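You operate a simulated robot arm through the tools that you are given. There is no shell and no other tool.

The job below is to be done with a simulated robot arm. You get a single attempt, and the scene is never put back.

## Task
Set the controls near the top of the work table. At the end: the right nozzle knob is turned to jet; the left nozzle knob is turned to fan; the mode switch is set to soap; the flow dial is turned to 30; whatever was shut is shut again. Leave all else as you found it, and nothing knocked over.

It is judged by the outcome, as a careful person would: the job done as asked, and still so three seconds after it is handed in. It fails if anything else is knocked over, pushed out of place, dropped, spilled or broken.

## Robot
A 7-joint arm with a two-finger parallel gripper, fixed in place. Base frame: the origin is on the floor under the middle of its stand, x ahead of it, y to its left, z up; the work surface is at about z = 820. Readings come in mm, degrees, newtons and seconds.
It reaches about 1479 mm from its shoulder. Its first joint turns from -166.0 to 166.0 degrees. Payload 4.4 kg.
The TCP is the grasp point between the finger pads, 23 mm short of the fingertips. In the tool frame z runs along the fingers and y along their closing line. The gripper opens to 94 mm. The fingers are 38 mm wide and 10 mm thick; the gripper's body (54 by 96 mm) begins 39 mm behind the TCP.
Orientation is that of the tool frame in the base frame, as a unit quaternion [w, x, y, z]. With the fingers straight down and closing along the base's y, the tool's x points along the base's -x, its y along +y and its z along -z.

## Interface
- The arm moves only by the tool nudge_tool. Its argument "deltas" is a list that holds one entry, the list of rows, each a list of 7 numbers: the turn, a rotation vector about the base's x, y, z in degrees, then the shift along the base's x, y, z in mm, then the gripper command, from -1 (fully open) to 1 (shut), values between in proportion. In form: [[[rx, ry, rz, x, y, z, hand], ...]]. A call has 1 to 20 rows; each row shifts and turns the commanded pose from where the row before left it. A row lasts 0.2 s, in which the tool goes at most 50 mm and 8.6 degrees; a call with a longer step from one row to the next is refused whole, and so is a gripper value outside its range. Where a pose cannot be reached the arm comes as near as it can. A force on the tool above 40 N (or 10 N above the force at the start of the call, whichever is more), or a blocked arm, ends the call early, and 0.2 s more pass. The fingers move at their own pace (about 72 mm/s each) and stop on an object; they squeeze with about 29 N. The grip force told is the motor's: it shows also when the fingers shut on nothing. Time passes only in rows, and 0.2 s behind the last, so rows that do not move let the fingers close. The reply holds the time, the measured pose of the TCP, the force on the tool along the base axes, the opening and the grip force, in the units named above and with some noise, with the torque about the TCP (base axes, N m) and any sound that the robot's microphone picked up.
- Cameras (640 x 400 px; columns grow to the right, rows downward): "scene" is fixed at [217.7, 498.6, 1754.6]; the picture's right is [-0.71, -0.71, 0.00], its down [-0.35, 0.35, -0.87] and it looks along [0.62, -0.62, -0.49] (base axes); focal length 240 px, centre (320, 200). "wrist" rides on the gripper at [86, 16, -75] in the tool frame; the picture's right is [-0.18, 0.98, 0.00], its down [-0.58, -0.11, -0.81] and it looks along [-0.79, -0.15, 0.59] (tool axes); focal length 243 px, centre (320, 200). There is no depth. A picture from a camera that has moved, and an enlarged one, comes with that camera's place and axes in the base frame and with its lens.
- camera(camera): a new picture of that camera. It takes no simulated time.
- close_up(camera, box): a new picture of the part [left, top, right, bottom] of that camera's present view, enlarged. It takes no simulated time.
- hand_in(): hands the job in; it is judged then, once.

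Nothing tells you positions but the pictures and the camera data. Unless the task says otherwise, let go and move clear before handing in.

The tools are called by a JSON object that holds its "api" and its "payload". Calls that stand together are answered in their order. nudge_tool: Moves the arm, as the interface text tells. Its arguments: {"type":"object","properties":{"deltas":{"type":"array","items":{"type":"array","items":{"type":"array","items":{"type":"number"}}}}},"required":["deltas"]} The other tools are called the same way: camera (camera) takes a picture; close_up (camera, box) takes an enlarged picture of a part of a camera's view; hand_in () hands the job in.

At the start:

```text
time: 0.0
eef_pos: [510.3, -152.2, 1696.5]
orientation: [0.0, 0.0, 1.0, 0.001]
force: [-1.2, 0.3, -0.3]
ft_torque: [0.03, -0.01, 0.01]
finger_gap: 94.3
finger_force: 0.0
```

scene: 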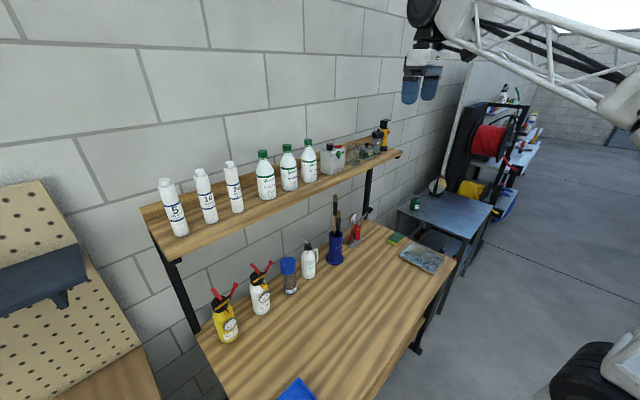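
wrist: 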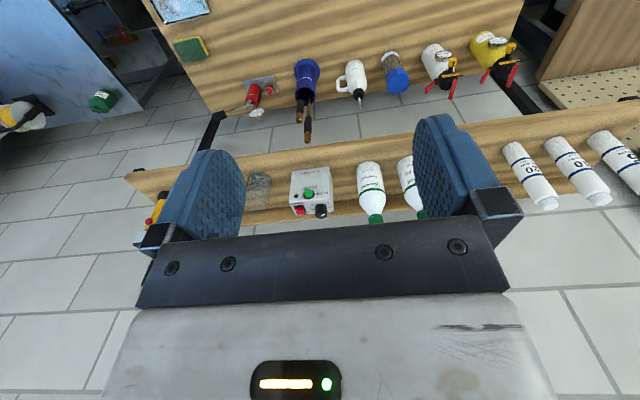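

I see a work table with a shelf of bottles, and a small box with coloured knobs on the shelf; sprayers stand on the table. I'll look closer with both cameras to find the nozzle knobs, mode switch and flow dial.

{"api": "close_up", "payload": {"camera": "scene", "box": [300, 110, 420, 185]}}

{"api": "close_up", "payload": {"camera": "scene", "box": [190, 240, 350, 340]}}

{"api": "close_up", "payload": {"camera": "wrist", "box": [240, 140, 400, 240]}}

{"api": "close_up", "payload": {"camera": "scene", "box": [320, 180, 480, 280]}}

```text
5.33 times, centred on (360, 148) of scene
camera zoom: at [217.7, 498.6, 1754.6], right [-0.71, -0.71, 0.0], down [-0.35, 0.35, -0.87], along [0.62, -0.62, -0.49], focal length 1279 px, centre (107, 480)
```

zoom: 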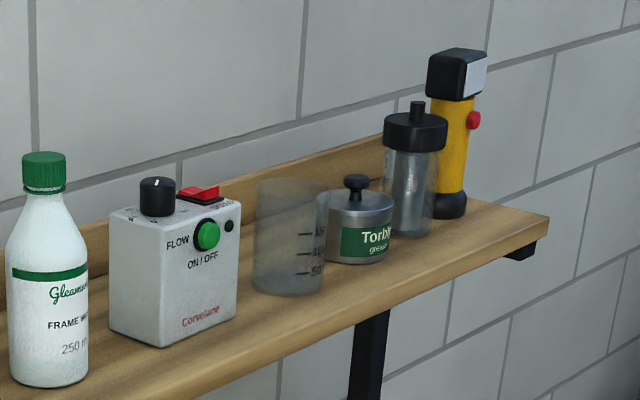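

```text
4.00 times, centred on (270, 290) of scene
camera zoom: at [217.7, 498.6, 1754.6], right [-0.71, -0.71, 0.0], down [-0.35, 0.35, -0.87], along [0.62, -0.62, -0.49], focal length 960 px, centre (520, -160)
```

zoom: 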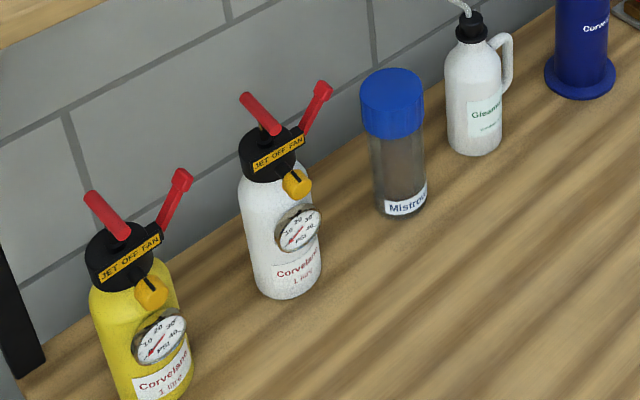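

```text
4.00 times, centred on (320, 190) of wrist
camera zoom: at [423.5, -134.6, 1771.0], right [0.18, 0.98, 0.0], down [0.58, -0.11, 0.81], along [0.79, -0.15, -0.59], focal length 970 px, centre (320, 240)
```

zoom: 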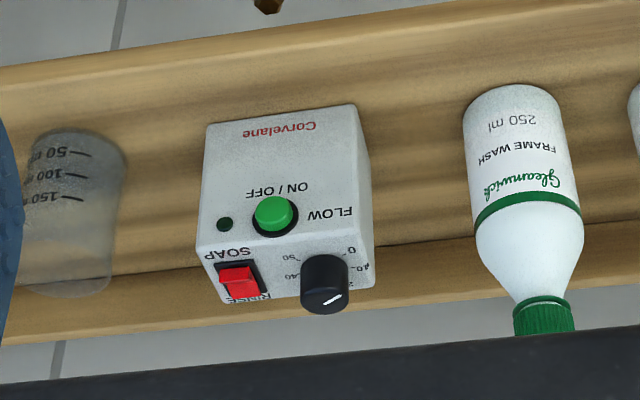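

```text
4.00 times, centred on (400, 230) of scene
camera zoom: at [217.7, 498.6, 1754.6], right [-0.71, -0.71, 0.0], down [-0.35, 0.35, -0.87], along [0.62, -0.62, -0.49], focal length 960 px, centre (0, 80)
```

zoom: 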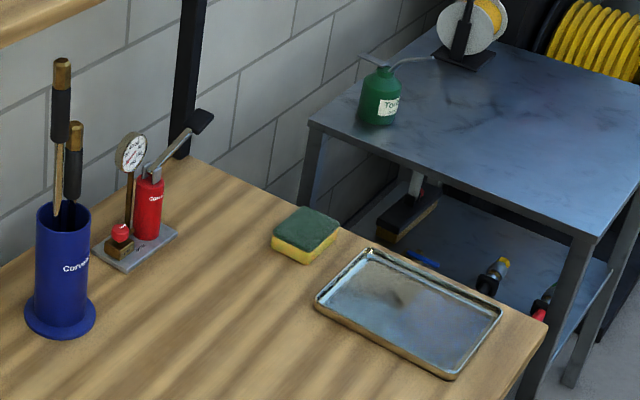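

The controls are a box on the shelf: flow dial (top left, about x=880, y=-219, z=1472), red rinse/soap rocker beside it, and a green on/off button I must leave alone. Two sprayers stand on the table (yellow = left, white = right), each with a JET/OFF/FAN knob. First I bring the wrist camera nearer to the box.

{"api": "nudge_tool", "payload": {"deltas": [[[0, 0, 0, 36, -7, -18, -1], [0, 0, 0, 36, -7, -18, -1], [0, 0, 0, 36, -7, -18, -1], [0, 0, 0, 36, -7, -18, -1], [0, 0, 0, 30, -7, -18, -1], [0, 0, 0, 0, 0, 0, -1]]]}}

{"api": "camera", "payload": {"camera": "wrist"}}

{"api": "close_up", "payload": {"camera": "wrist", "box": [240, 140, 400, 240]}}

```text
time: 1.4
eef_pos: [684.7, -188.9, 1604.0]
orientation: [-0.001, 0.0, 1.0, 0.0]
force: [-0.1, -0.1, -0.1]
ft_torque: [0.0, 0.01, -0.01]
finger_gap: 93.9
finger_force: 0.2
```

```text
taken
camera wrist: at [597.0, -171.7, 1679.5], right [0.18, 0.98, 0.0], down [0.58, -0.11, 0.81], along [0.79, -0.15, -0.59], focal length 243 px, centre (320, 200)
```

wrist: 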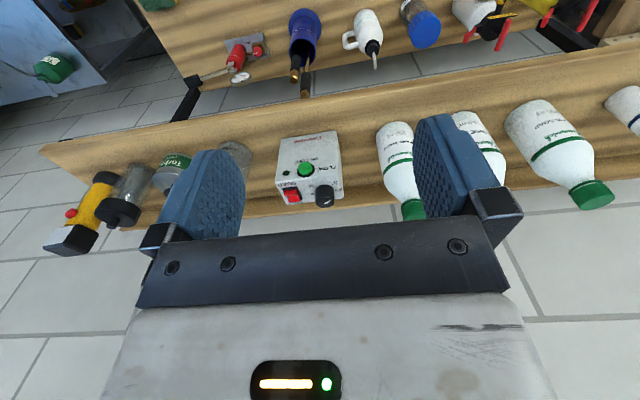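

```text
4.00 times, centred on (320, 190) of wrist
camera zoom: at [597.0, -171.7, 1679.5], right [0.18, 0.98, 0.0], down [0.58, -0.11, 0.81], along [0.79, -0.15, -0.59], focal length 970 px, centre (320, 240)
```

zoom: 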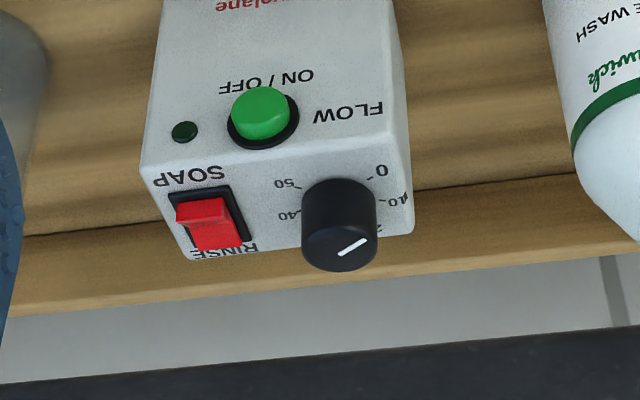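

The box is clear now: rocker labelled SOAP (front) / RINSE (back), dial with numbers around. I raise and move forward so the box shows at the picture's top, seen nearly from straight above.

{"api": "nudge_tool", "payload": {"deltas": [[[0, 0, 0, 30, -5, 15, -1], [0, 0, 0, 35, -5, 15, -1], [0, 0, 0, 35, -5, 10, -1], [0, 0, 0, 35, 0, 0, -1], [0, 0, 0, 0, 0, 0, -1]]]}}

{"api": "camera", "payload": {"camera": "wrist"}}

{"api": "close_up", "payload": {"camera": "wrist", "box": [240, 40, 400, 140]}}

{"api": "camera", "payload": {"camera": "scene"}}

```text
time: 2.6
eef_pos: [821.2, -200.3, 1644.1]
orientation: [0.0, 0.0, 1.0, 0.0]
force: [0.8, 0.8, 0.0]
ft_torque: [0.03, 0.02, -0.01]
finger_gap: 94.3
finger_force: 0.0
```

```text
taken
camera wrist: at [734.6, -183.7, 1719.3], right [0.18, 0.98, 0.0], down [0.58, -0.11, 0.81], along [0.79, -0.15, -0.59], focal length 243 px, centre (320, 200)
```

wrist: 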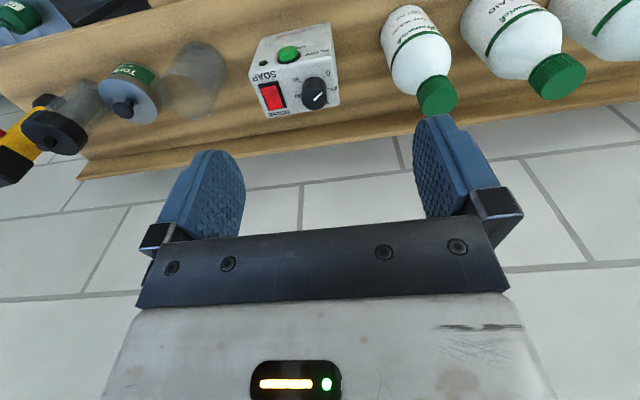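

```text
4.00 times, centred on (320, 90) of wrist
camera zoom: at [734.6, -183.7, 1719.3], right [0.18, 0.98, 0.0], down [0.58, -0.11, 0.81], along [0.79, -0.15, -0.59], focal length 970 px, centre (320, 640)
```

zoom: 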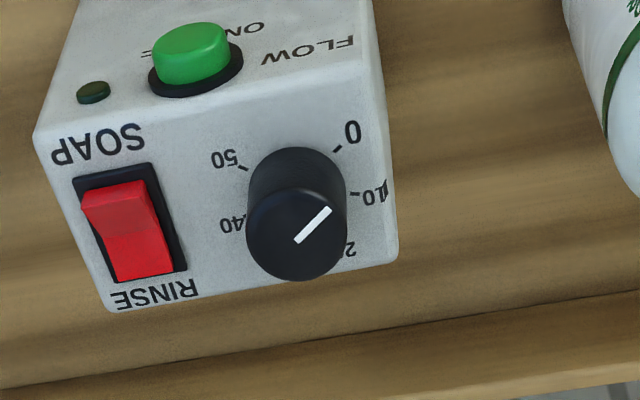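

```text
taken
```

scene: 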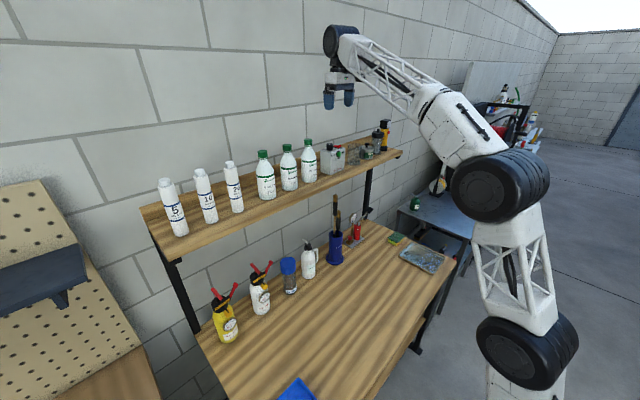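

The dial sits at about (881, -217.5), top z≈1472, box top ≈1449, pointer at 0; 30 lies roughly 150–160° clockwise. The rocker is at about (880, -266), currently pressed toward one side. I move above the dial with the fingers part-closed to keep clear of the rocker.

{"api": "nudge_tool", "payload": {"deltas": [[[0, 0, 0, 15, -4.3, -28, 0.1], [0, 0, 0, 15, -4.3, -28, 0.1], [0, 0, 0, 15, -4.3, -28, 0.1], [0, 0, 0, 15, -4.3, -28, 0.1], [0, 0, 0, 0, 0, 0, 0.1]]]}}

{"api": "camera", "payload": {"camera": "wrist"}}

{"api": "close_up", "payload": {"camera": "wrist", "box": [240, 80, 400, 180]}}

{"api": "camera", "payload": {"camera": "scene"}}

```text
time: 3.8
eef_pos: [879.6, -219.5, 1534.0]
orientation: [0.0, 0.0, 1.0, 0.0]
force: [0.1, -0.1, -0.4]
ft_torque: [0.01, 0.02, 0.04]
finger_gap: 42.2
finger_force: 0.0
```

```text
taken
camera wrist: at [793.4, -201.6, 1608.4], right [0.18, 0.98, 0.0], down [0.58, -0.11, 0.81], along [0.79, -0.15, -0.59], focal length 243 px, centre (320, 200)
```

wrist: 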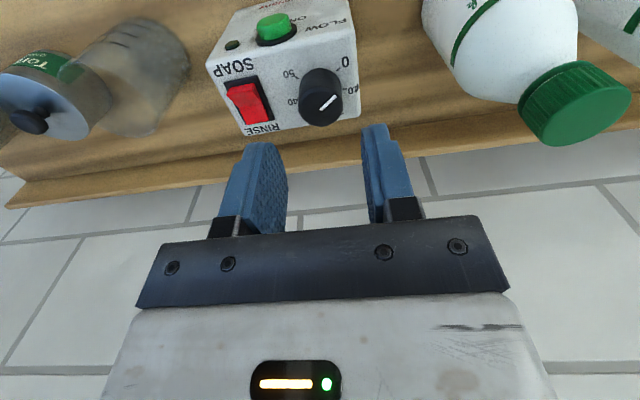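

```text
4.00 times, centred on (320, 130) of wrist
camera zoom: at [793.4, -201.6, 1608.4], right [0.18, 0.98, 0.0], down [0.58, -0.11, 0.81], along [0.79, -0.15, -0.59], focal length 970 px, centre (320, 480)
```

zoom: 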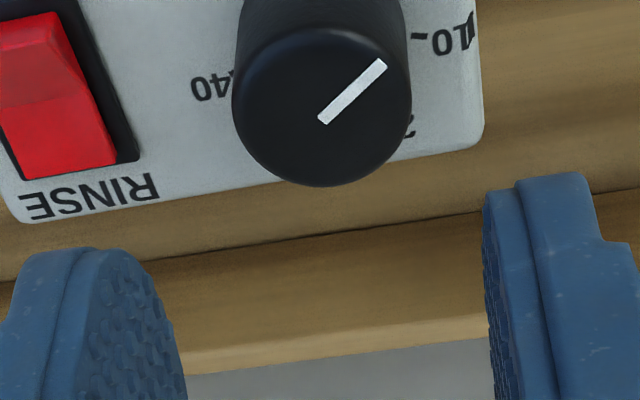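

```text
taken
```

scene: 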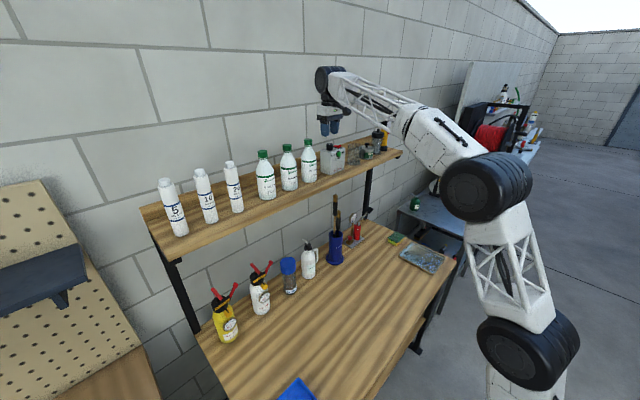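

The dial is right below the fingers. Before descending I close the fingers in free air once to see exactly where the grasp centre line falls in the wrist picture, for precise centring.

{"api": "nudge_tool", "payload": {"deltas": [[[0, 0, 0, 0, 0, 0, 1], [0, 0, 0, 0, 0, 0, 1], [0, 0, 0, 0, 0, 0, 1]]]}}

{"api": "close_up", "payload": {"camera": "wrist", "box": [240, 110, 400, 210]}}

{"api": "close_up", "payload": {"camera": "wrist", "box": [240, 60, 400, 160]}}

```text
time: 4.6
eef_pos: [879.3, -219.1, 1532.4]
orientation: [-0.001, 0.0, 1.0, 0.0]
force: [0.0, -0.1, -0.3]
ft_torque: [0.0, 0.02, 0.01]
finger_gap: 0.1
finger_force: 29.0
```

```text
4.00 times, centred on (320, 160) of wrist
camera zoom: at [793.3, -201.5, 1608.6], right [0.18, 0.98, 0.0], down [0.58, -0.11, 0.81], along [0.79, -0.15, -0.59], focal length 970 px, centre (320, 360)
```

zoom: 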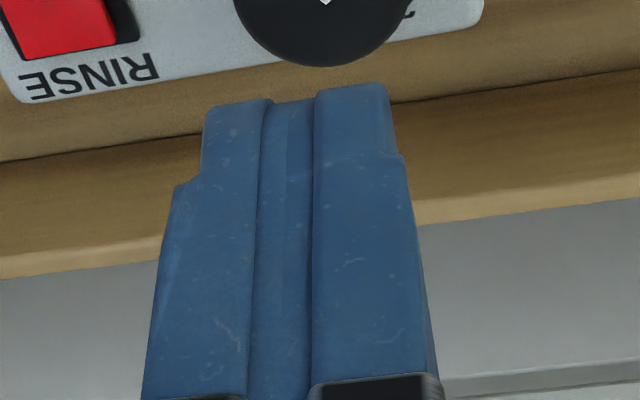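

```text
4.00 times, centred on (320, 110) of wrist
camera zoom: at [793.3, -201.5, 1608.6], right [0.18, 0.98, 0.0], down [0.58, -0.11, 0.81], along [0.79, -0.15, -0.59], focal length 970 px, centre (320, 560)
```

zoom: 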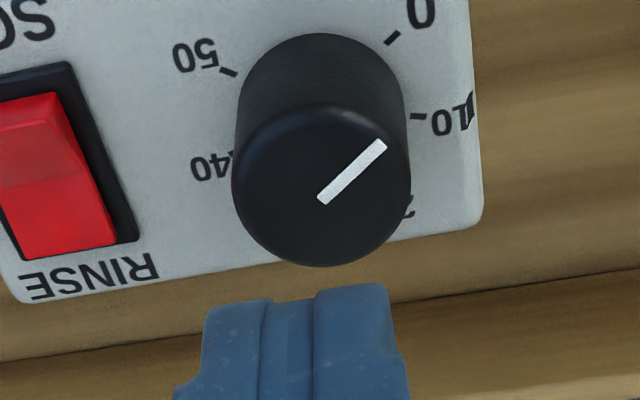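

The visual check shows the grasp line is centred on the dial within ~0.2 mm in y and it needs ~1.4 mm more in x. I open to 42 mm, descend around the dial with fingertips ~4 mm above the box top, and look.

{"api": "nudge_tool", "payload": {"deltas": [[[0, 0, 0, 0, 0, 0, 0.1], [0, 0, 0, 1.4, 0.1, 0, 0.1], [0, 0, 0, 0, 0, -20, 0.1], [0, 0, 0, 0, 0, -20, 0.1], [0, 0, 0, 0, 0, -10, 0.1], [0, 0, 0, 0, 0, -7, 0.1], [0, 0, 0, 0, 0, 0, 0.1]]]}}

{"api": "close_up", "payload": {"camera": "wrist", "box": [240, 110, 400, 210]}}

{"api": "close_up", "payload": {"camera": "scene", "box": [290, 100, 390, 180]}}

```text
time: 6.2
eef_pos: [880.9, -217.9, 1476.3]
orientation: [0.0, -0.001, 1.0, 0.0]
force: [-0.7, 0.4, 0.9]
ft_torque: [0.01, -0.01, 0.0]
finger_gap: 42.3
finger_force: 0.1
```

```text
4.00 times, centred on (320, 160) of wrist
camera zoom: at [793.5, -201.6, 1551.7], right [0.18, 0.98, 0.0], down [0.58, -0.11, 0.81], along [0.79, -0.15, -0.59], focal length 970 px, centre (320, 360)
```

zoom: 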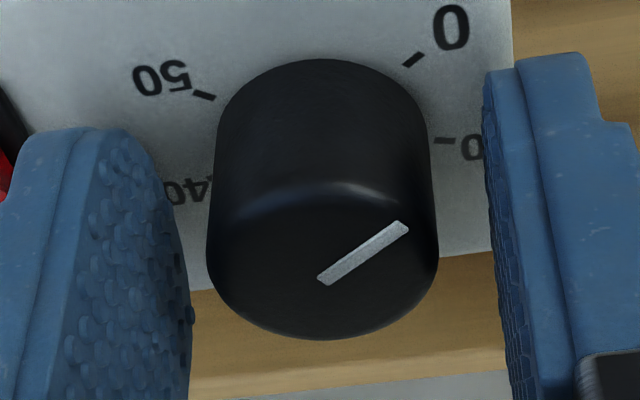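

```text
5.00 times, centred on (340, 140) of scene
camera zoom: at [217.7, 498.6, 1754.6], right [-0.71, -0.71, 0.0], down [-0.35, 0.35, -0.87], along [0.62, -0.62, -0.49], focal length 1200 px, centre (220, 500)
```

zoom: 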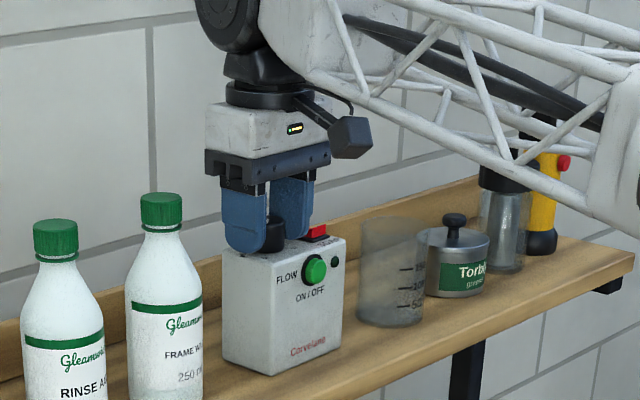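

The dial is well centred between the fingers. To turn it clockwise ~155° I will lift, pre-rotate the hand +80°, then check centring along the new closing line before gripping.

{"api": "nudge_tool", "payload": {"deltas": [[[0, 0, 0, 0, 0, 30, 0.1], [0, 0, 8, 0, 0, 10, 0.1], [0, 0, 8, 0, 0, 0, 0.1], [0, 0, 8, 0, 0, 0, 0.1], [0, 0, 8, 0, 0, 0, 0.1], [0, 0, 8, 0, 0, 0, 0.1], [0, 0, 8, 0, 0, 0, 0.1], [0, 0, 8, 0, 0, 0, 0.1], [0, 0, 8, 0, 0, 0, 0.1], [0, 0, 8, 0, 0, 0, 0.1], [0, 0, 8, 0, 0, 0, 0.1], [0, 0, 0, 0, 0, 0, 0.1]]]}}

{"api": "camera", "payload": {"camera": "wrist"}}

{"api": "close_up", "payload": {"camera": "wrist", "box": [240, 90, 400, 190]}}

{"api": "camera", "payload": {"camera": "scene"}}

```text
time: 8.8
eef_pos: [880.4, -218.4, 1517.3]
orientation: [0.0, -0.643, 0.766, 0.001]
force: [-0.5, 0.3, -0.1]
ft_torque: [-0.02, 0.03, 0.0]
finger_gap: 42.4
finger_force: 0.1
```

```text
taken
camera wrist: at [848.9, -300.6, 1591.9], right [-0.94, 0.35, 0.0], down [0.21, 0.55, 0.81], along [0.28, 0.76, -0.59], focal length 243 px, centre (320, 200)
```

wrist: 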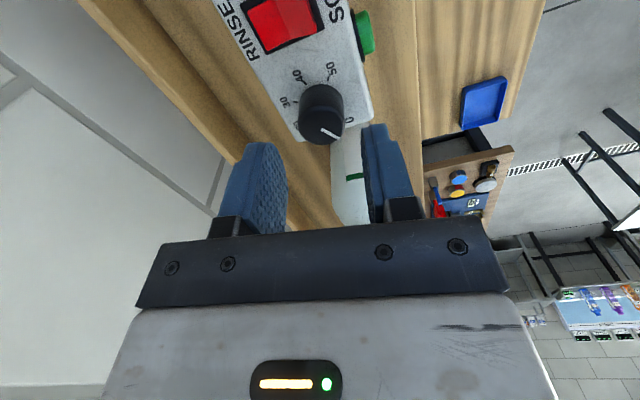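

```text
4.00 times, centred on (320, 140) of wrist
camera zoom: at [848.9, -300.6, 1591.9], right [-0.94, 0.35, 0.0], down [0.21, 0.55, 0.81], along [0.28, 0.76, -0.59], focal length 970 px, centre (320, 440)
```

zoom: 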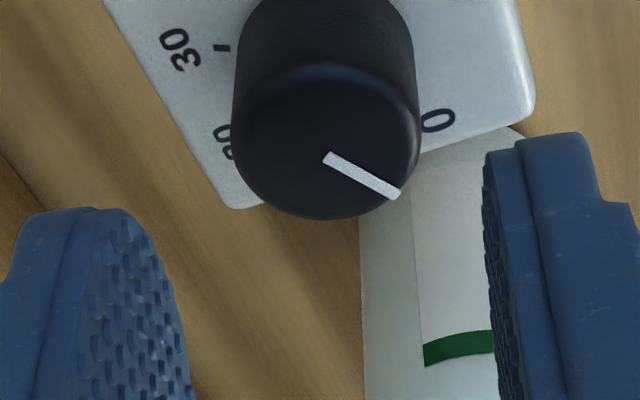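

```text
taken
```

scene: 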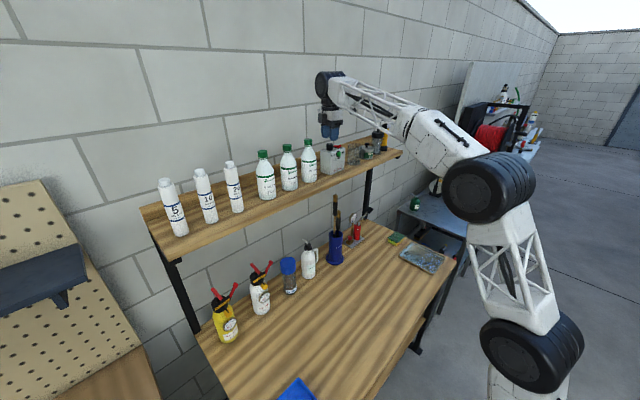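

Centring from this view: the dial is ~1 mm toward -x and 0.4 mm toward +y of the grasp line, and its top is nearer z≈1475. I correct, descend to TCP z≈1480, and grip.

{"api": "nudge_tool", "payload": {"deltas": [[[0, 0, 0, -0.95, 0.4, 0, 0.1], [0, 0, 0, 0, 0, -20, 0.1], [0, 0, 0, 0, 0, -12, 0.1], [0, 0, 0, 0, 0, -5, 0.1], [0, 0, 0, 0, 0, 0, 0.1]]]}}

{"api": "close_up", "payload": {"camera": "wrist", "box": [240, 110, 400, 210]}}

{"api": "close_up", "payload": {"camera": "scene", "box": [300, 110, 380, 160]}}

```text
time: 10.0
eef_pos: [880.7, -218.8, 1479.5]
orientation: [0.0, -0.643, 0.766, 0.0]
force: [-0.5, 0.6, -1.0]
ft_torque: [-0.01, 0.01, 0.02]
finger_gap: 42.1
finger_force: 0.1
```

```text
4.00 times, centred on (320, 160) of wrist
camera zoom: at [848.7, -300.9, 1554.8], right [-0.94, 0.35, 0.0], down [0.21, 0.55, 0.81], along [0.28, 0.75, -0.59], focal length 970 px, centre (320, 360)
```

zoom: 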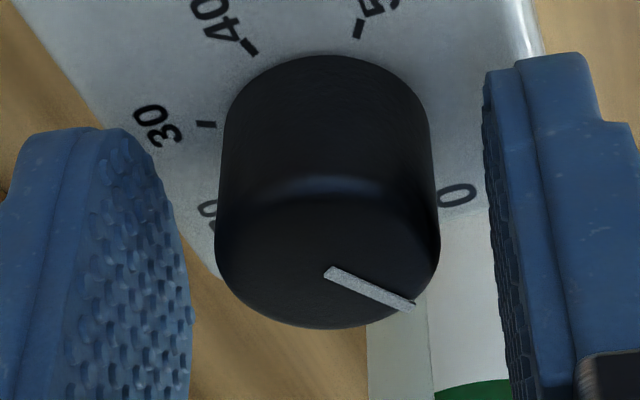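

```text
8.00 times, centred on (340, 135) of scene
camera zoom: at [217.7, 498.6, 1754.6], right [-0.71, -0.71, 0.0], down [-0.35, 0.35, -0.87], along [0.62, -0.62, -0.49], focal length 1919 px, centre (160, 720)
```

zoom: 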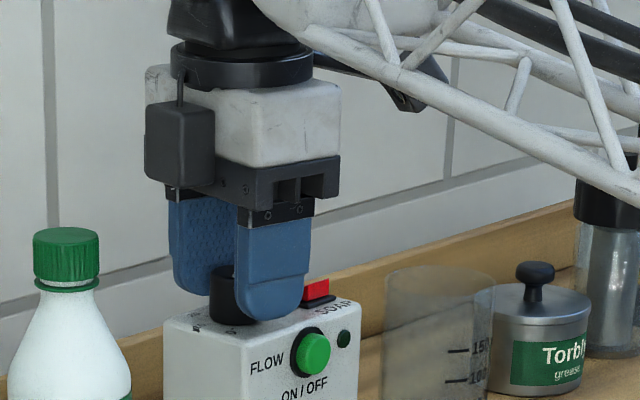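

The fingers straddle the dial, but it still sits ~0.9 mm off toward -x; the small correction did not fully take. I nudge a bit more and recheck before gripping.

{"api": "nudge_tool", "payload": {"deltas": [[[0, 0, 0, -1.0, 0, 0, 0.1], [0, 0, 0, 0, 0, 0, 0.1], [0, 0, 0, 0, 0, 0, 0.1]]]}}

{"api": "close_up", "payload": {"camera": "wrist", "box": [240, 110, 400, 210]}}

```text
time: 10.8
eef_pos: [877.7, -218.8, 1480.2]
orientation: [0.0, -0.642, 0.766, 0.0]
force: [0.3, 0.3, -0.7]
ft_torque: [0.0, 0.0, 0.05]
finger_gap: 42.3
finger_force: 0.1
```

```text
4.00 times, centred on (320, 160) of wrist
camera zoom: at [847.2, -300.5, 1554.8], right [-0.94, 0.35, 0.0], down [0.21, 0.55, 0.81], along [0.28, 0.75, -0.59], focal length 970 px, centre (320, 360)
```

zoom: 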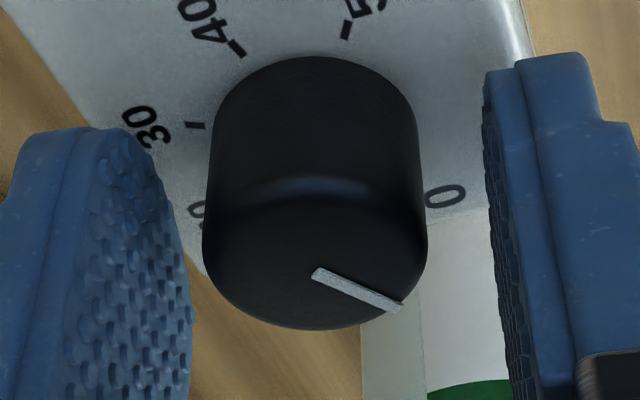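

Now centred to about half a millimetre. I apply a tiny correction and close on the dial.

{"api": "nudge_tool", "payload": {"deltas": [[[0, 0, 0, 0.4, 0, 0, 0.1], [0, 0, 0, 0, 0, 0, 0.1], [0, 0, 0, 0, 0, 0, 0.3], [0, 0, 0, 0, 0, 0, 0.5], [0, 0, 0, 0, 0, 0, 0.5]]]}}

{"api": "close_up", "payload": {"camera": "wrist", "box": [240, 110, 400, 210]}}

```text
time: 12.0
eef_pos: [879.6, -218.6, 1479.3]
orientation: [0.001, -0.643, 0.766, 0.0]
force: [0.7, -0.9, 0.4]
ft_torque: [-0.05, -0.12, -0.01]
finger_gap: 26.9
finger_force: 29.0
```

```text
4.00 times, centred on (320, 160) of wrist
camera zoom: at [848.0, -300.5, 1554.5], right [-0.94, 0.35, 0.0], down [0.21, 0.55, 0.81], along [0.28, 0.75, -0.59], focal length 970 px, centre (320, 360)
```

zoom: 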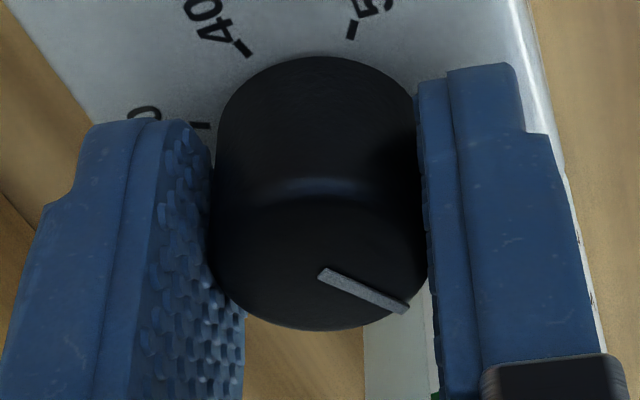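

Gripped (26.9 mm) with almost no side force. I now turn the dial clockwise 80° (negative about z), keeping the grip, and look.

{"api": "nudge_tool", "payload": {"deltas": [[[0, 0, -8, 0, 0, 0, 0.5], [0, 0, -8, 0, 0, 0, 0.5], [0, 0, -8, 0, 0, 0, 0.5], [0, 0, -8, 0, 0, 0, 0.5], [0, 0, -8, 0, 0, 0, 0.5], [0, 0, -8, 0, 0, 0, 0.5], [0, 0, -8, 0, 0, 0, 0.5], [0, 0, -8, 0, 0, 0, 0.5], [0, 0, -8, 0, 0, 0, 0.5], [0, 0, -8, 0, 0, 0, 0.5], [0, 0, 0, 0, 0, 0, 0.5]]]}}

{"api": "close_up", "payload": {"camera": "wrist", "box": [240, 100, 400, 200]}}

{"api": "close_up", "payload": {"camera": "scene", "box": [300, 110, 380, 160]}}

```text
time: 14.4
eef_pos: [878.3, -217.8, 1480.2]
orientation: [0.001, 0.0, 1.0, 0.0]
force: [1.0, -0.4, -0.3]
ft_torque: [0.08, 0.0, 0.01]
finger_gap: 26.7
finger_force: 29.0
```

```text
4.00 times, centred on (320, 150) of wrist
camera zoom: at [792.5, -201.5, 1555.2], right [0.19, 0.98, 0.0], down [0.58, -0.11, 0.81], along [0.79, -0.15, -0.59], focal length 970 px, centre (320, 400)
```

zoom: 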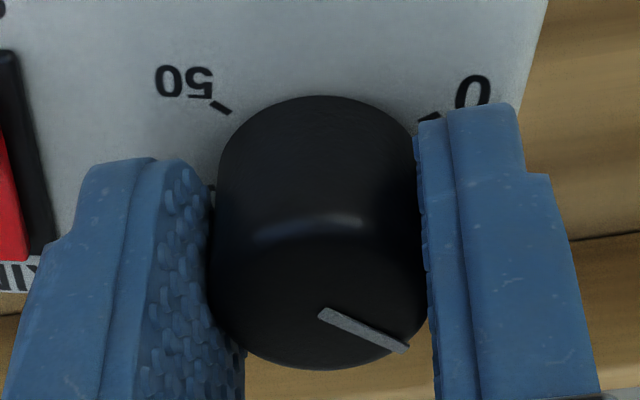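

```text
8.00 times, centred on (340, 135) of scene
camera zoom: at [217.7, 498.6, 1754.6], right [-0.71, -0.71, 0.0], down [-0.35, 0.35, -0.87], along [0.62, -0.62, -0.49], focal length 1919 px, centre (160, 720)
```

zoom: 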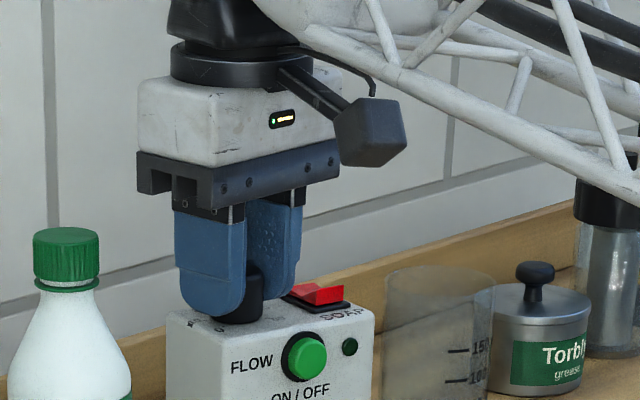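

The dial turned, but comparing the 0/50 ticks, the whole box swivelled about 12° clockwise with it — it is free-standing. I'll test whether turning very slowly moves only the dial, then restore the box's yaw afterwards.

{"api": "nudge_tool", "payload": {"deltas": [[[0, 0, -1, 0, 0, 0, 0.5], [0, 0, -1, 0, 0, 0, 0.5], [0, 0, -1, 0, 0, 0, 0.5], [0, 0, -1, 0, 0, 0, 0.5], [0, 0, -1, 0, 0, 0, 0.5], [0, 0, -1, 0, 0, 0, 0.5], [0, 0, -1, 0, 0, 0, 0.5], [0, 0, -1, 0, 0, 0, 0.5], [0, 0, -1, 0, 0, 0, 0.5], [0, 0, -1, 0, 0, 0, 0.5], [0, 0, -1, 0, 0, 0, 0.5], [0, 0, -1, 0, 0, 0, 0.5]]]}}

{"api": "close_up", "payload": {"camera": "wrist", "box": [240, 100, 400, 200]}}

{"api": "close_up", "payload": {"camera": "scene", "box": [300, 110, 380, 160]}}

```text
time: 17.0
eef_pos: [880.1, -218.3, 1480.9]
orientation: [0.001, 0.104, 0.995, 0.0]
force: [0.1, -0.9, 0.1]
ft_torque: [0.03, 0.01, 0.03]
finger_gap: 26.8
finger_force: 28.8
```

```text
4.00 times, centred on (320, 150) of wrist
camera zoom: at [797.7, -183.7, 1554.9], right [0.38, 0.92, 0.0], down [0.55, -0.23, 0.81], along [0.74, -0.31, -0.59], focal length 970 px, centre (320, 400)
```

zoom: 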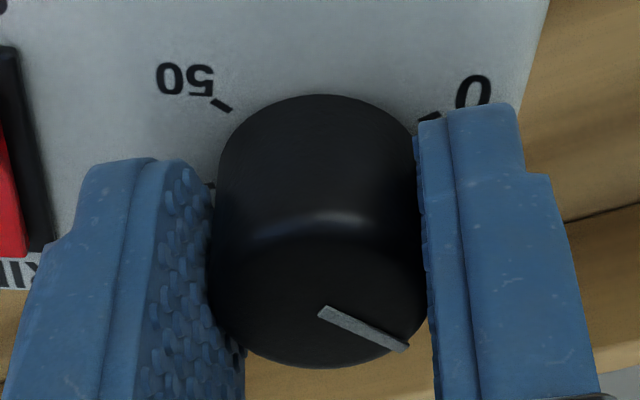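

```text
8.00 times, centred on (340, 135) of scene
camera zoom: at [217.7, 498.6, 1754.6], right [-0.71, -0.71, 0.0], down [-0.35, 0.35, -0.87], along [0.62, -0.62, -0.49], focal length 1919 px, centre (160, 720)
```

zoom: 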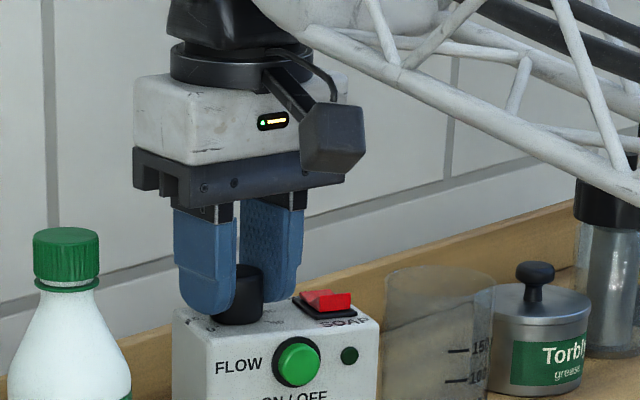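

At slow speed the dial doesn't turn and the box follows the hand exactly. That is useful: I can slowly swivel the box back (~+27°) via the dial, and then turn the dial while pressing down so the box's friction holds it.

{"api": "nudge_tool", "payload": {"deltas": [[[0, 0, 1.35, 0, 0, 0, 0.5], [0, 0, 1.35, 0, 0, 0, 0.5], [0, 0, 1.35, 0, 0, 0, 0.5], [0, 0, 1.35, 0, 0, 0, 0.5], [0, 0, 1.35, 0, 0, 0, 0.5], [0, 0, 1.35, 0, 0, 0, 0.5], [0, 0, 1.35, 0, 0, 0, 0.5], [0, 0, 1.35, 0, 0, 0, 0.5], [0, 0, 1.35, 0, 0, 0, 0.5], [0, 0, 1.35, 0, 0, 0, 0.5], [0, 0, 1.35, 0, 0, 0, 0.5], [0, 0, 1.35, 0, 0, 0, 0.5], [0, 0, 1.35, 0, 0, 0, 0.5], [0, 0, 1.35, 0, 0, 0, 0.5], [0, 0, 1.35, 0, 0, 0, 0.5], [0, 0, 1.35, 0, 0, 0, 0.5], [0, 0, 1.35, 0, 0, 0, 0.5], [0, 0, 1.35, 0, 0, 0, 0.5], [0, 0, 1.35, 0, 0, 0, 0.5], [0, 0, 1.35, 0, 0, 0, 0.5]]]}}

{"api": "close_up", "payload": {"camera": "wrist", "box": [240, 100, 400, 200]}}

{"api": "close_up", "payload": {"camera": "scene", "box": [300, 110, 380, 160]}}

```text
time: 21.2
eef_pos: [879.8, -218.2, 1479.6]
orientation: [-0.001, -0.13, 0.991, 0.001]
force: [0.0, -0.4, -0.2]
ft_torque: [0.06, 0.01, -0.04]
finger_gap: 26.6
finger_force: 29.2
```

```text
4.00 times, centred on (320, 150) of wrist
camera zoom: at [790.6, -225.2, 1555.0], right [-0.08, 1.0, 0.0], down [0.59, 0.05, 0.81], along [0.8, 0.06, -0.59], focal length 970 px, centre (320, 400)
```

zoom: 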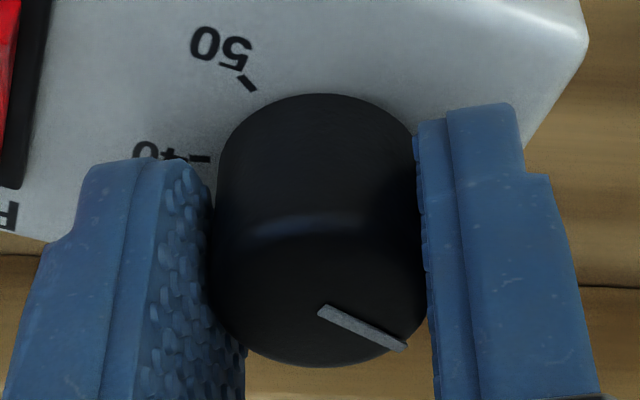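

```text
8.00 times, centred on (340, 135) of scene
camera zoom: at [217.7, 498.6, 1754.6], right [-0.71, -0.71, 0.0], down [-0.35, 0.35, -0.87], along [0.62, -0.62, -0.49], focal length 1919 px, centre (160, 720)
```

zoom: 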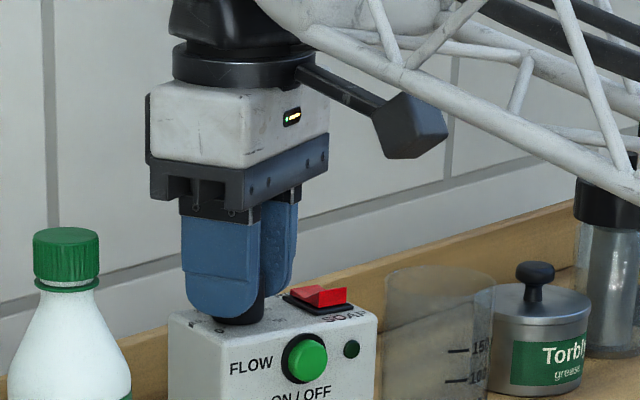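

The dial turned partly back relative to the box this time. I need a more exact measure of the box's yaw, so I zoom in from the scene camera.

{"api": "close_up", "payload": {"camera": "scene", "box": [310, 135, 358, 180]}}

{"api": "camera", "payload": {"camera": "wrist"}}

```text
8.89 times, centred on (334, 158) of scene
camera zoom: at [217.7, 498.6, 1754.6], right [-0.71, -0.71, 0.0], down [-0.35, 0.35, -0.87], along [0.62, -0.62, -0.49], focal length 2132 px, centre (196, 578)
```

zoom: 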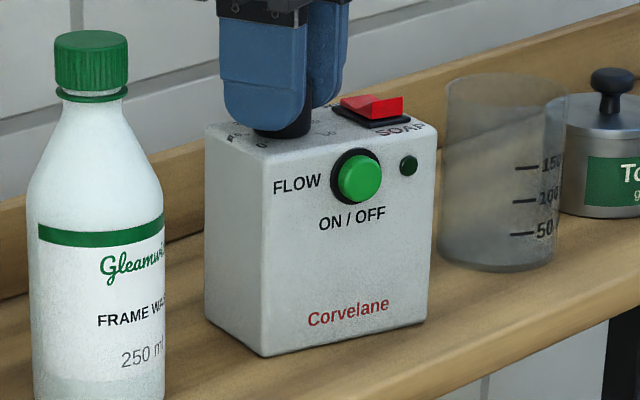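

```text
taken
camera wrist: at [790.6, -225.2, 1555.0], right [-0.08, 1.0, 0.0], down [0.59, 0.05, 0.81], along [0.8, 0.06, -0.59], focal length 243 px, centre (320, 200)
```

wrist: 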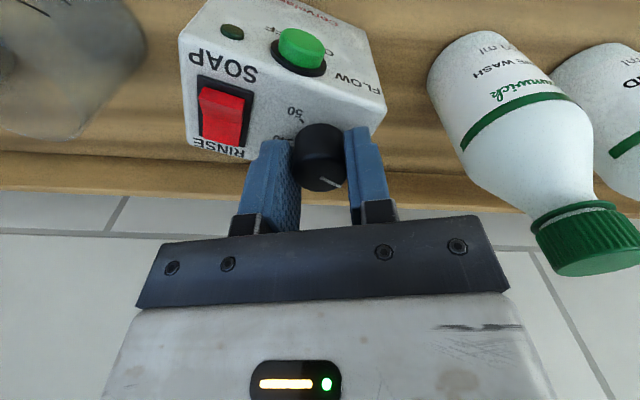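

The box is about 16° clockwise of its original yaw, and the dial behaves as if detented (near 10). I continue slowly counter-clockwise ~16°; the box should follow now, then I'll verify.

{"api": "nudge_tool", "payload": {"deltas": [[[0, 0, 1, 0, 0, 0, 0.5], [0, 0, 1, 0, 0, 0, 0.5], [0, 0, 1, 0, 0, 0, 0.5], [0, 0, 1, 0, 0, 0, 0.5], [0, 0, 1, 0, 0, 0, 0.5], [0, 0, 1, 0, 0, 0, 0.5], [0, 0, 1, 0, 0, 0, 0.5], [0, 0, 1, 0, 0, 0, 0.5], [0, 0, 1, 0, 0, 0, 0.5], [0, 0, 1, 0, 0, 0, 0.5], [0, 0, 1, 0, 0, 0, 0.5], [0, 0, 1, 0, 0, 0, 0.5], [0, 0, 1, 0, 0, 0, 0.5], [0, 0, 1, 0, 0, 0, 0.5]]]}}

{"api": "close_up", "payload": {"camera": "wrist", "box": [240, 100, 400, 200]}}

{"api": "close_up", "payload": {"camera": "scene", "box": [310, 135, 358, 180]}}

```text
time: 24.2
eef_pos: [879.5, -218.3, 1479.8]
orientation: [0.0, -0.25, 0.968, 0.0]
force: [0.4, 0.9, -0.6]
ft_torque: [0.06, -0.06, 0.04]
finger_gap: 26.8
finger_force: 28.8
```

```text
4.00 times, centred on (320, 150) of wrist
camera zoom: at [795.9, -246.1, 1555.2], right [-0.32, 0.95, 0.0], down [0.56, 0.19, 0.81], along [0.76, 0.25, -0.59], focal length 970 px, centre (320, 400)
```

zoom: 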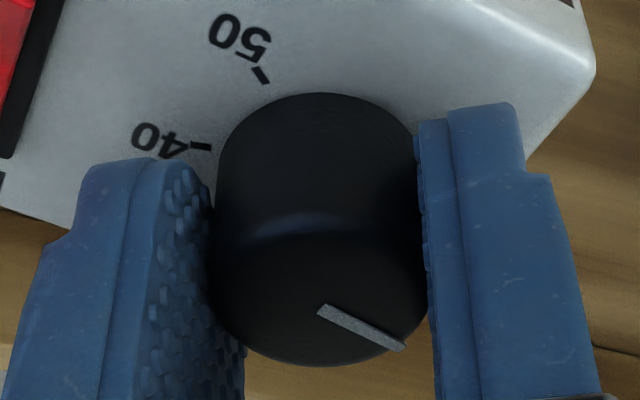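

```text
8.89 times, centred on (334, 158) of scene
camera zoom: at [217.7, 498.6, 1754.6], right [-0.71, -0.71, 0.0], down [-0.35, 0.35, -0.87], along [0.62, -0.62, -0.49], focal length 2132 px, centre (196, 578)
```

zoom: 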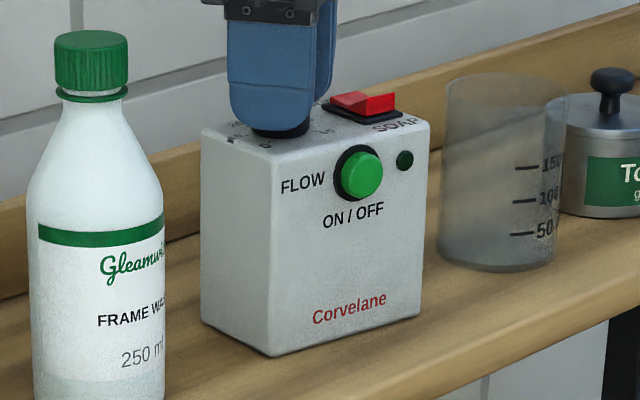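

The box came back only partly while the dial slipped further back. I now press down gently through the dial to raise the box's friction on the shelf, and see the force it gives.

{"api": "nudge_tool", "payload": {"deltas": [[[0, 0, 0, 0, 0, -1, 0.5], [0, 0, 0, 0, 0, -1, 0.5], [0, 0, 0, 0, 0, 0, 0.5]]]}}

{"api": "close_up", "payload": {"camera": "wrist", "box": [240, 100, 400, 200]}}

```text
time: 25.0
eef_pos: [878.0, -220.5, 1479.4]
orientation: [0.001, -0.25, 0.968, -0.001]
force: [2.8, -2.7, 21.6]
ft_torque: [-0.01, -0.08, 0.01]
finger_gap: 27.0
finger_force: 28.9
```

```text
4.00 times, centred on (320, 150) of wrist
camera zoom: at [794.9, -246.3, 1553.8], right [-0.32, 0.95, 0.0], down [0.56, 0.19, 0.81], along [0.77, 0.25, -0.59], focal length 970 px, centre (320, 400)
```

zoom: 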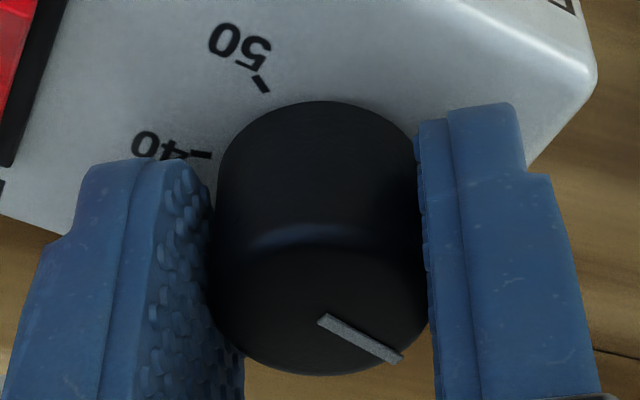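

Pressing with ~22 N. Now I turn clockwise 16° under this load and check whether only the dial moves.

{"api": "nudge_tool", "payload": {"deltas": [[[0, 0, -2, 0, 0, 0, 0.5], [0, 0, -2, 0, 0, 0, 0.5], [0, 0, -2, 0, 0, 0, 0.5], [0, 0, -2, 0, 0, 0, 0.5], [0, 0, -2, 0, 0, 0, 0.5], [0, 0, -2, 0, 0, 0, 0.5], [0, 0, -2, 0, 0, 0, 0.5], [0, 0, -2, 0, 0, 0, 0.5]]]}}

{"api": "close_up", "payload": {"camera": "wrist", "box": [240, 100, 400, 200]}}

{"api": "close_up", "payload": {"camera": "scene", "box": [310, 135, 358, 180]}}

```text
time: 26.8
eef_pos: [879.7, -217.4, 1478.3]
orientation: [0.0, -0.113, 0.994, 0.0]
force: [2.5, 2.5, 20.5]
ft_torque: [0.14, -0.35, 0.02]
finger_gap: 26.7
finger_force: 29.0
```

```text
4.00 times, centred on (320, 150) of wrist
camera zoom: at [791.2, -221.0, 1553.2], right [-0.04, 1.0, 0.0], down [0.59, 0.02, 0.81], along [0.81, 0.03, -0.59], focal length 970 px, centre (320, 400)
```

zoom: 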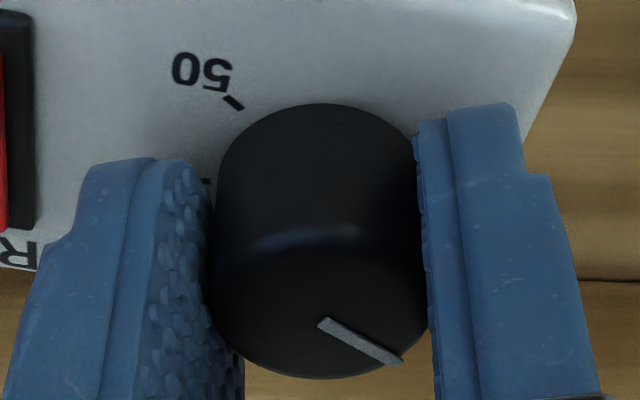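

```text
8.89 times, centred on (334, 158) of scene
camera zoom: at [217.7, 498.6, 1754.6], right [-0.71, -0.71, 0.0], down [-0.35, 0.35, -0.87], along [0.62, -0.62, -0.49], focal length 2132 px, centre (196, 578)
```

zoom: 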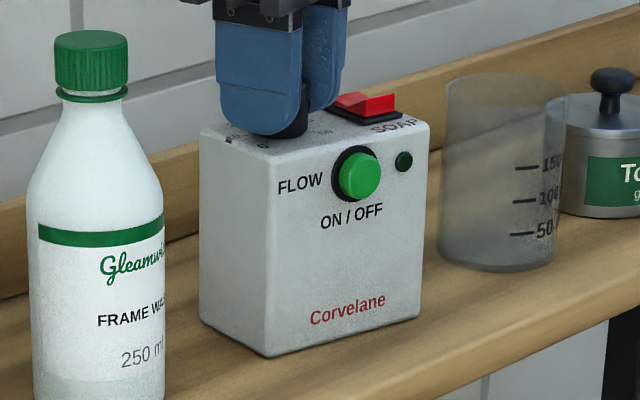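

Under load only the dial turns (box moved ≤2°). I press slightly more and continue clockwise 60°.

{"api": "nudge_tool", "payload": {"deltas": [[[0, 0, 0, 0, 0, -0.6, 0.5], [0, 0, -3, 0, 0, 0, 0.5], [0, 0, -3, 0, 0, 0, 0.5], [0, 0, -3, 0, 0, 0, 0.5], [0, 0, -3, 0, 0, 0, 0.5], [0, 0, -3, 0, 0, 0, 0.5], [0, 0, -3, 0, 0, 0, 0.5], [0, 0, -3, 0, 0, 0, 0.5], [0, 0, -3, 0, 0, 0, 0.5], [0, 0, -3, 0, 0, 0, 0.5], [0, 0, -3, 0, 0, 0, 0.5], [0, 0, -3, 0, 0, 0, 0.5], [0, 0, -3, 0, 0, 0, 0.5], [0, 0, -3, 0, 0, 0, 0.5], [0, 0, -3, 0, 0, 0, 0.5], [0, 0, -3, 0, 0, 0, 0.5], [0, 0, 0, 0, 0, 0, 0.5]]]}}

{"api": "close_up", "payload": {"camera": "wrist", "box": [240, 100, 400, 200]}}

{"api": "close_up", "payload": {"camera": "scene", "box": [310, 135, 358, 180]}}

```text
time: 30.4
eef_pos: [879.8, -218.2, 1477.8]
orientation: [0.0, 0.276, 0.961, 0.0]
force: [0.3, 5.2, 8.3]
ft_torque: [-0.14, -0.26, 0.03]
finger_gap: 27.1
finger_force: 29.1
```

```text
4.00 times, centred on (320, 150) of wrist
camera zoom: at [813.9, -158.7, 1552.7], right [0.68, 0.74, 0.0], down [0.44, -0.4, 0.81], along [0.59, -0.55, -0.59], focal length 970 px, centre (320, 400)
```

zoom: 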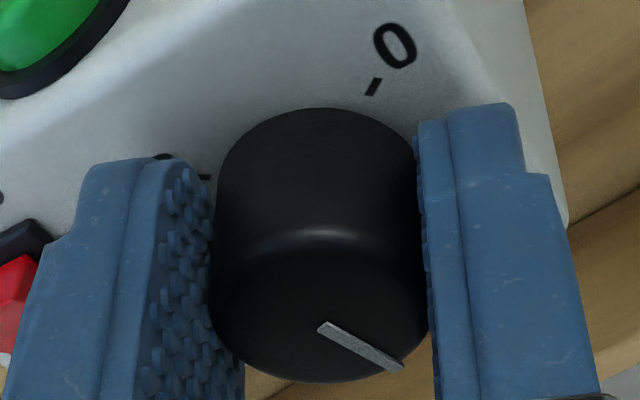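

```text
8.89 times, centred on (334, 158) of scene
camera zoom: at [217.7, 498.6, 1754.6], right [-0.71, -0.71, 0.0], down [-0.35, 0.35, -0.87], along [0.62, -0.62, -0.49], focal length 2132 px, centre (196, 578)
```

zoom: 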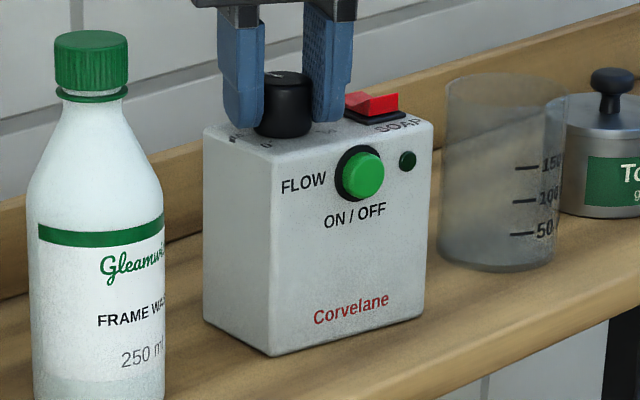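

The dial turned another 45° with the box staying put. I unload, release and lift to see the dial angle from above and plan the last part.

{"api": "nudge_tool", "payload": {"deltas": [[[0, 0, 0, 0, 0, 1, 0.5], [0, 0, 0, 0, 0, 0.6, 0.1], [0, 0, 0, 0, 0, 0, 0.1], [0, 0, 0, 0, 0, 20, 0.1], [0, 0, 0, 0, 0, 20, 0.1], [0, 0, 8, 0, 0, 0, 0.1], [0, 0, 8, 0, 0, 0, 0.1], [0, 0, 8, 0, 0, 0, 0.1], [0, 0, 8, 0, 0, 0, 0.1], [0, 0, 0, 0, 0, 0, 0.1]]]}}

{"api": "close_up", "payload": {"camera": "wrist", "box": [220, 60, 420, 185]}}

{"api": "close_up", "payload": {"camera": "scene", "box": [310, 135, 358, 180]}}

```text
time: 32.6
eef_pos: [878.6, -217.7, 1520.1]
orientation: [0.0, -0.001, 1.0, 0.0]
force: [-0.1, -0.6, 0.7]
ft_torque: [0.02, 0.0, -0.01]
finger_gap: 42.2
finger_force: 0.1
```

```text
3.20 times, centred on (320, 122) of wrist
camera zoom: at [791.9, -201.2, 1594.3], right [0.18, 0.98, 0.0], down [0.58, -0.11, 0.81], along [0.79, -0.15, -0.59], focal length 776 px, centre (320, 448)
```

zoom: 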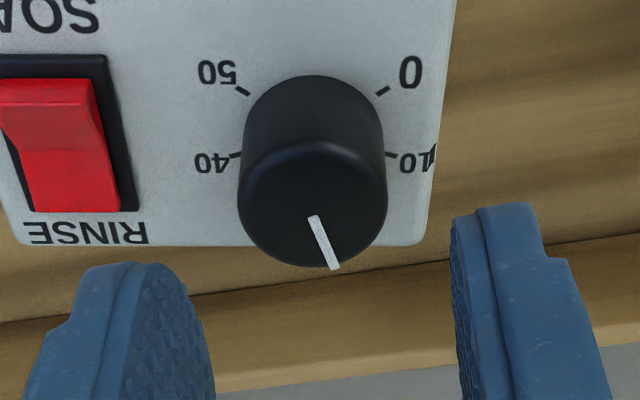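

```text
8.89 times, centred on (334, 158) of scene
camera zoom: at [217.7, 498.6, 1754.6], right [-0.71, -0.71, 0.0], down [-0.35, 0.35, -0.87], along [0.62, -0.62, -0.49], focal length 2132 px, centre (196, 578)
```

zoom: 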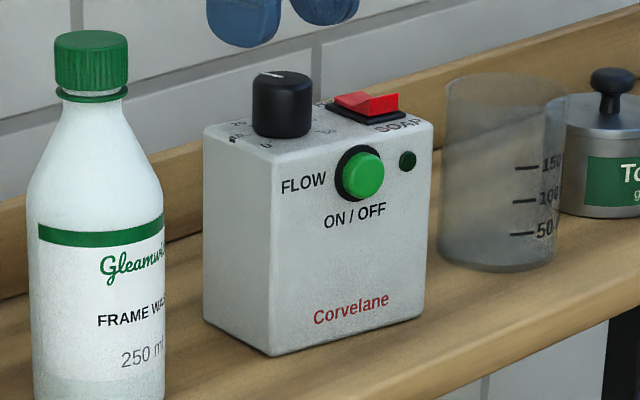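

Now I read the dial at ~21 (ticks are 50° apart; 30 needs ~43.5° more clockwise), and the box is ~12° clockwise of its original yaw, which I'll undo later by holding the box itself. I re-centre (y -1.3 mm), pre-rotate +20° and come down around the dial again.

{"api": "nudge_tool", "payload": {"deltas": [[[0, 0, 7, 0.6, -1.3, 0, 0.1], [0, 0, 7, 0, 0, 0, 0.1], [0, 0, 6, 0, 0, 0, 0.1], [0, 0, 0, 0, 0, -20, 0.1], [0, 0, 0, 0, 0, -12, 0.1], [0, 0, 0, 0, 0, -5, 0.1], [0, 0, 0, 0, 0, 0, 0.1]]]}}

{"api": "close_up", "payload": {"camera": "wrist", "box": [240, 100, 400, 200]}}

```text
time: 34.2
eef_pos: [879.7, -221.1, 1483.0]
orientation: [0.0, -0.175, 0.985, 0.001]
force: [0.1, 0.0, -0.8]
ft_torque: [-0.02, -0.01, -0.01]
finger_gap: 42.1
finger_force: 0.0
```

```text
4.00 times, centred on (320, 150) of wrist
camera zoom: at [791.4, -234.3, 1557.0], right [-0.16, 0.99, 0.0], down [0.58, 0.1, 0.81], along [0.8, 0.13, -0.59], focal length 970 px, centre (320, 400)
```

zoom: 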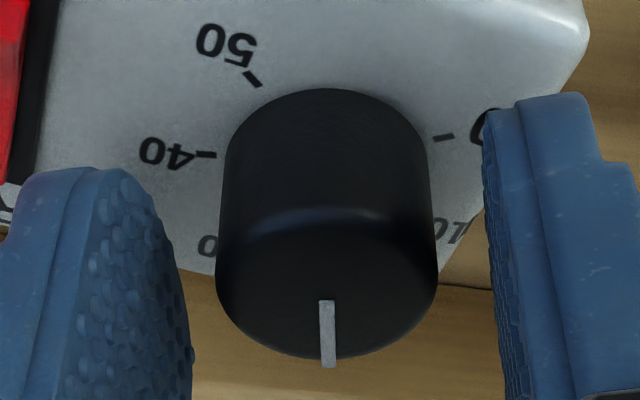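

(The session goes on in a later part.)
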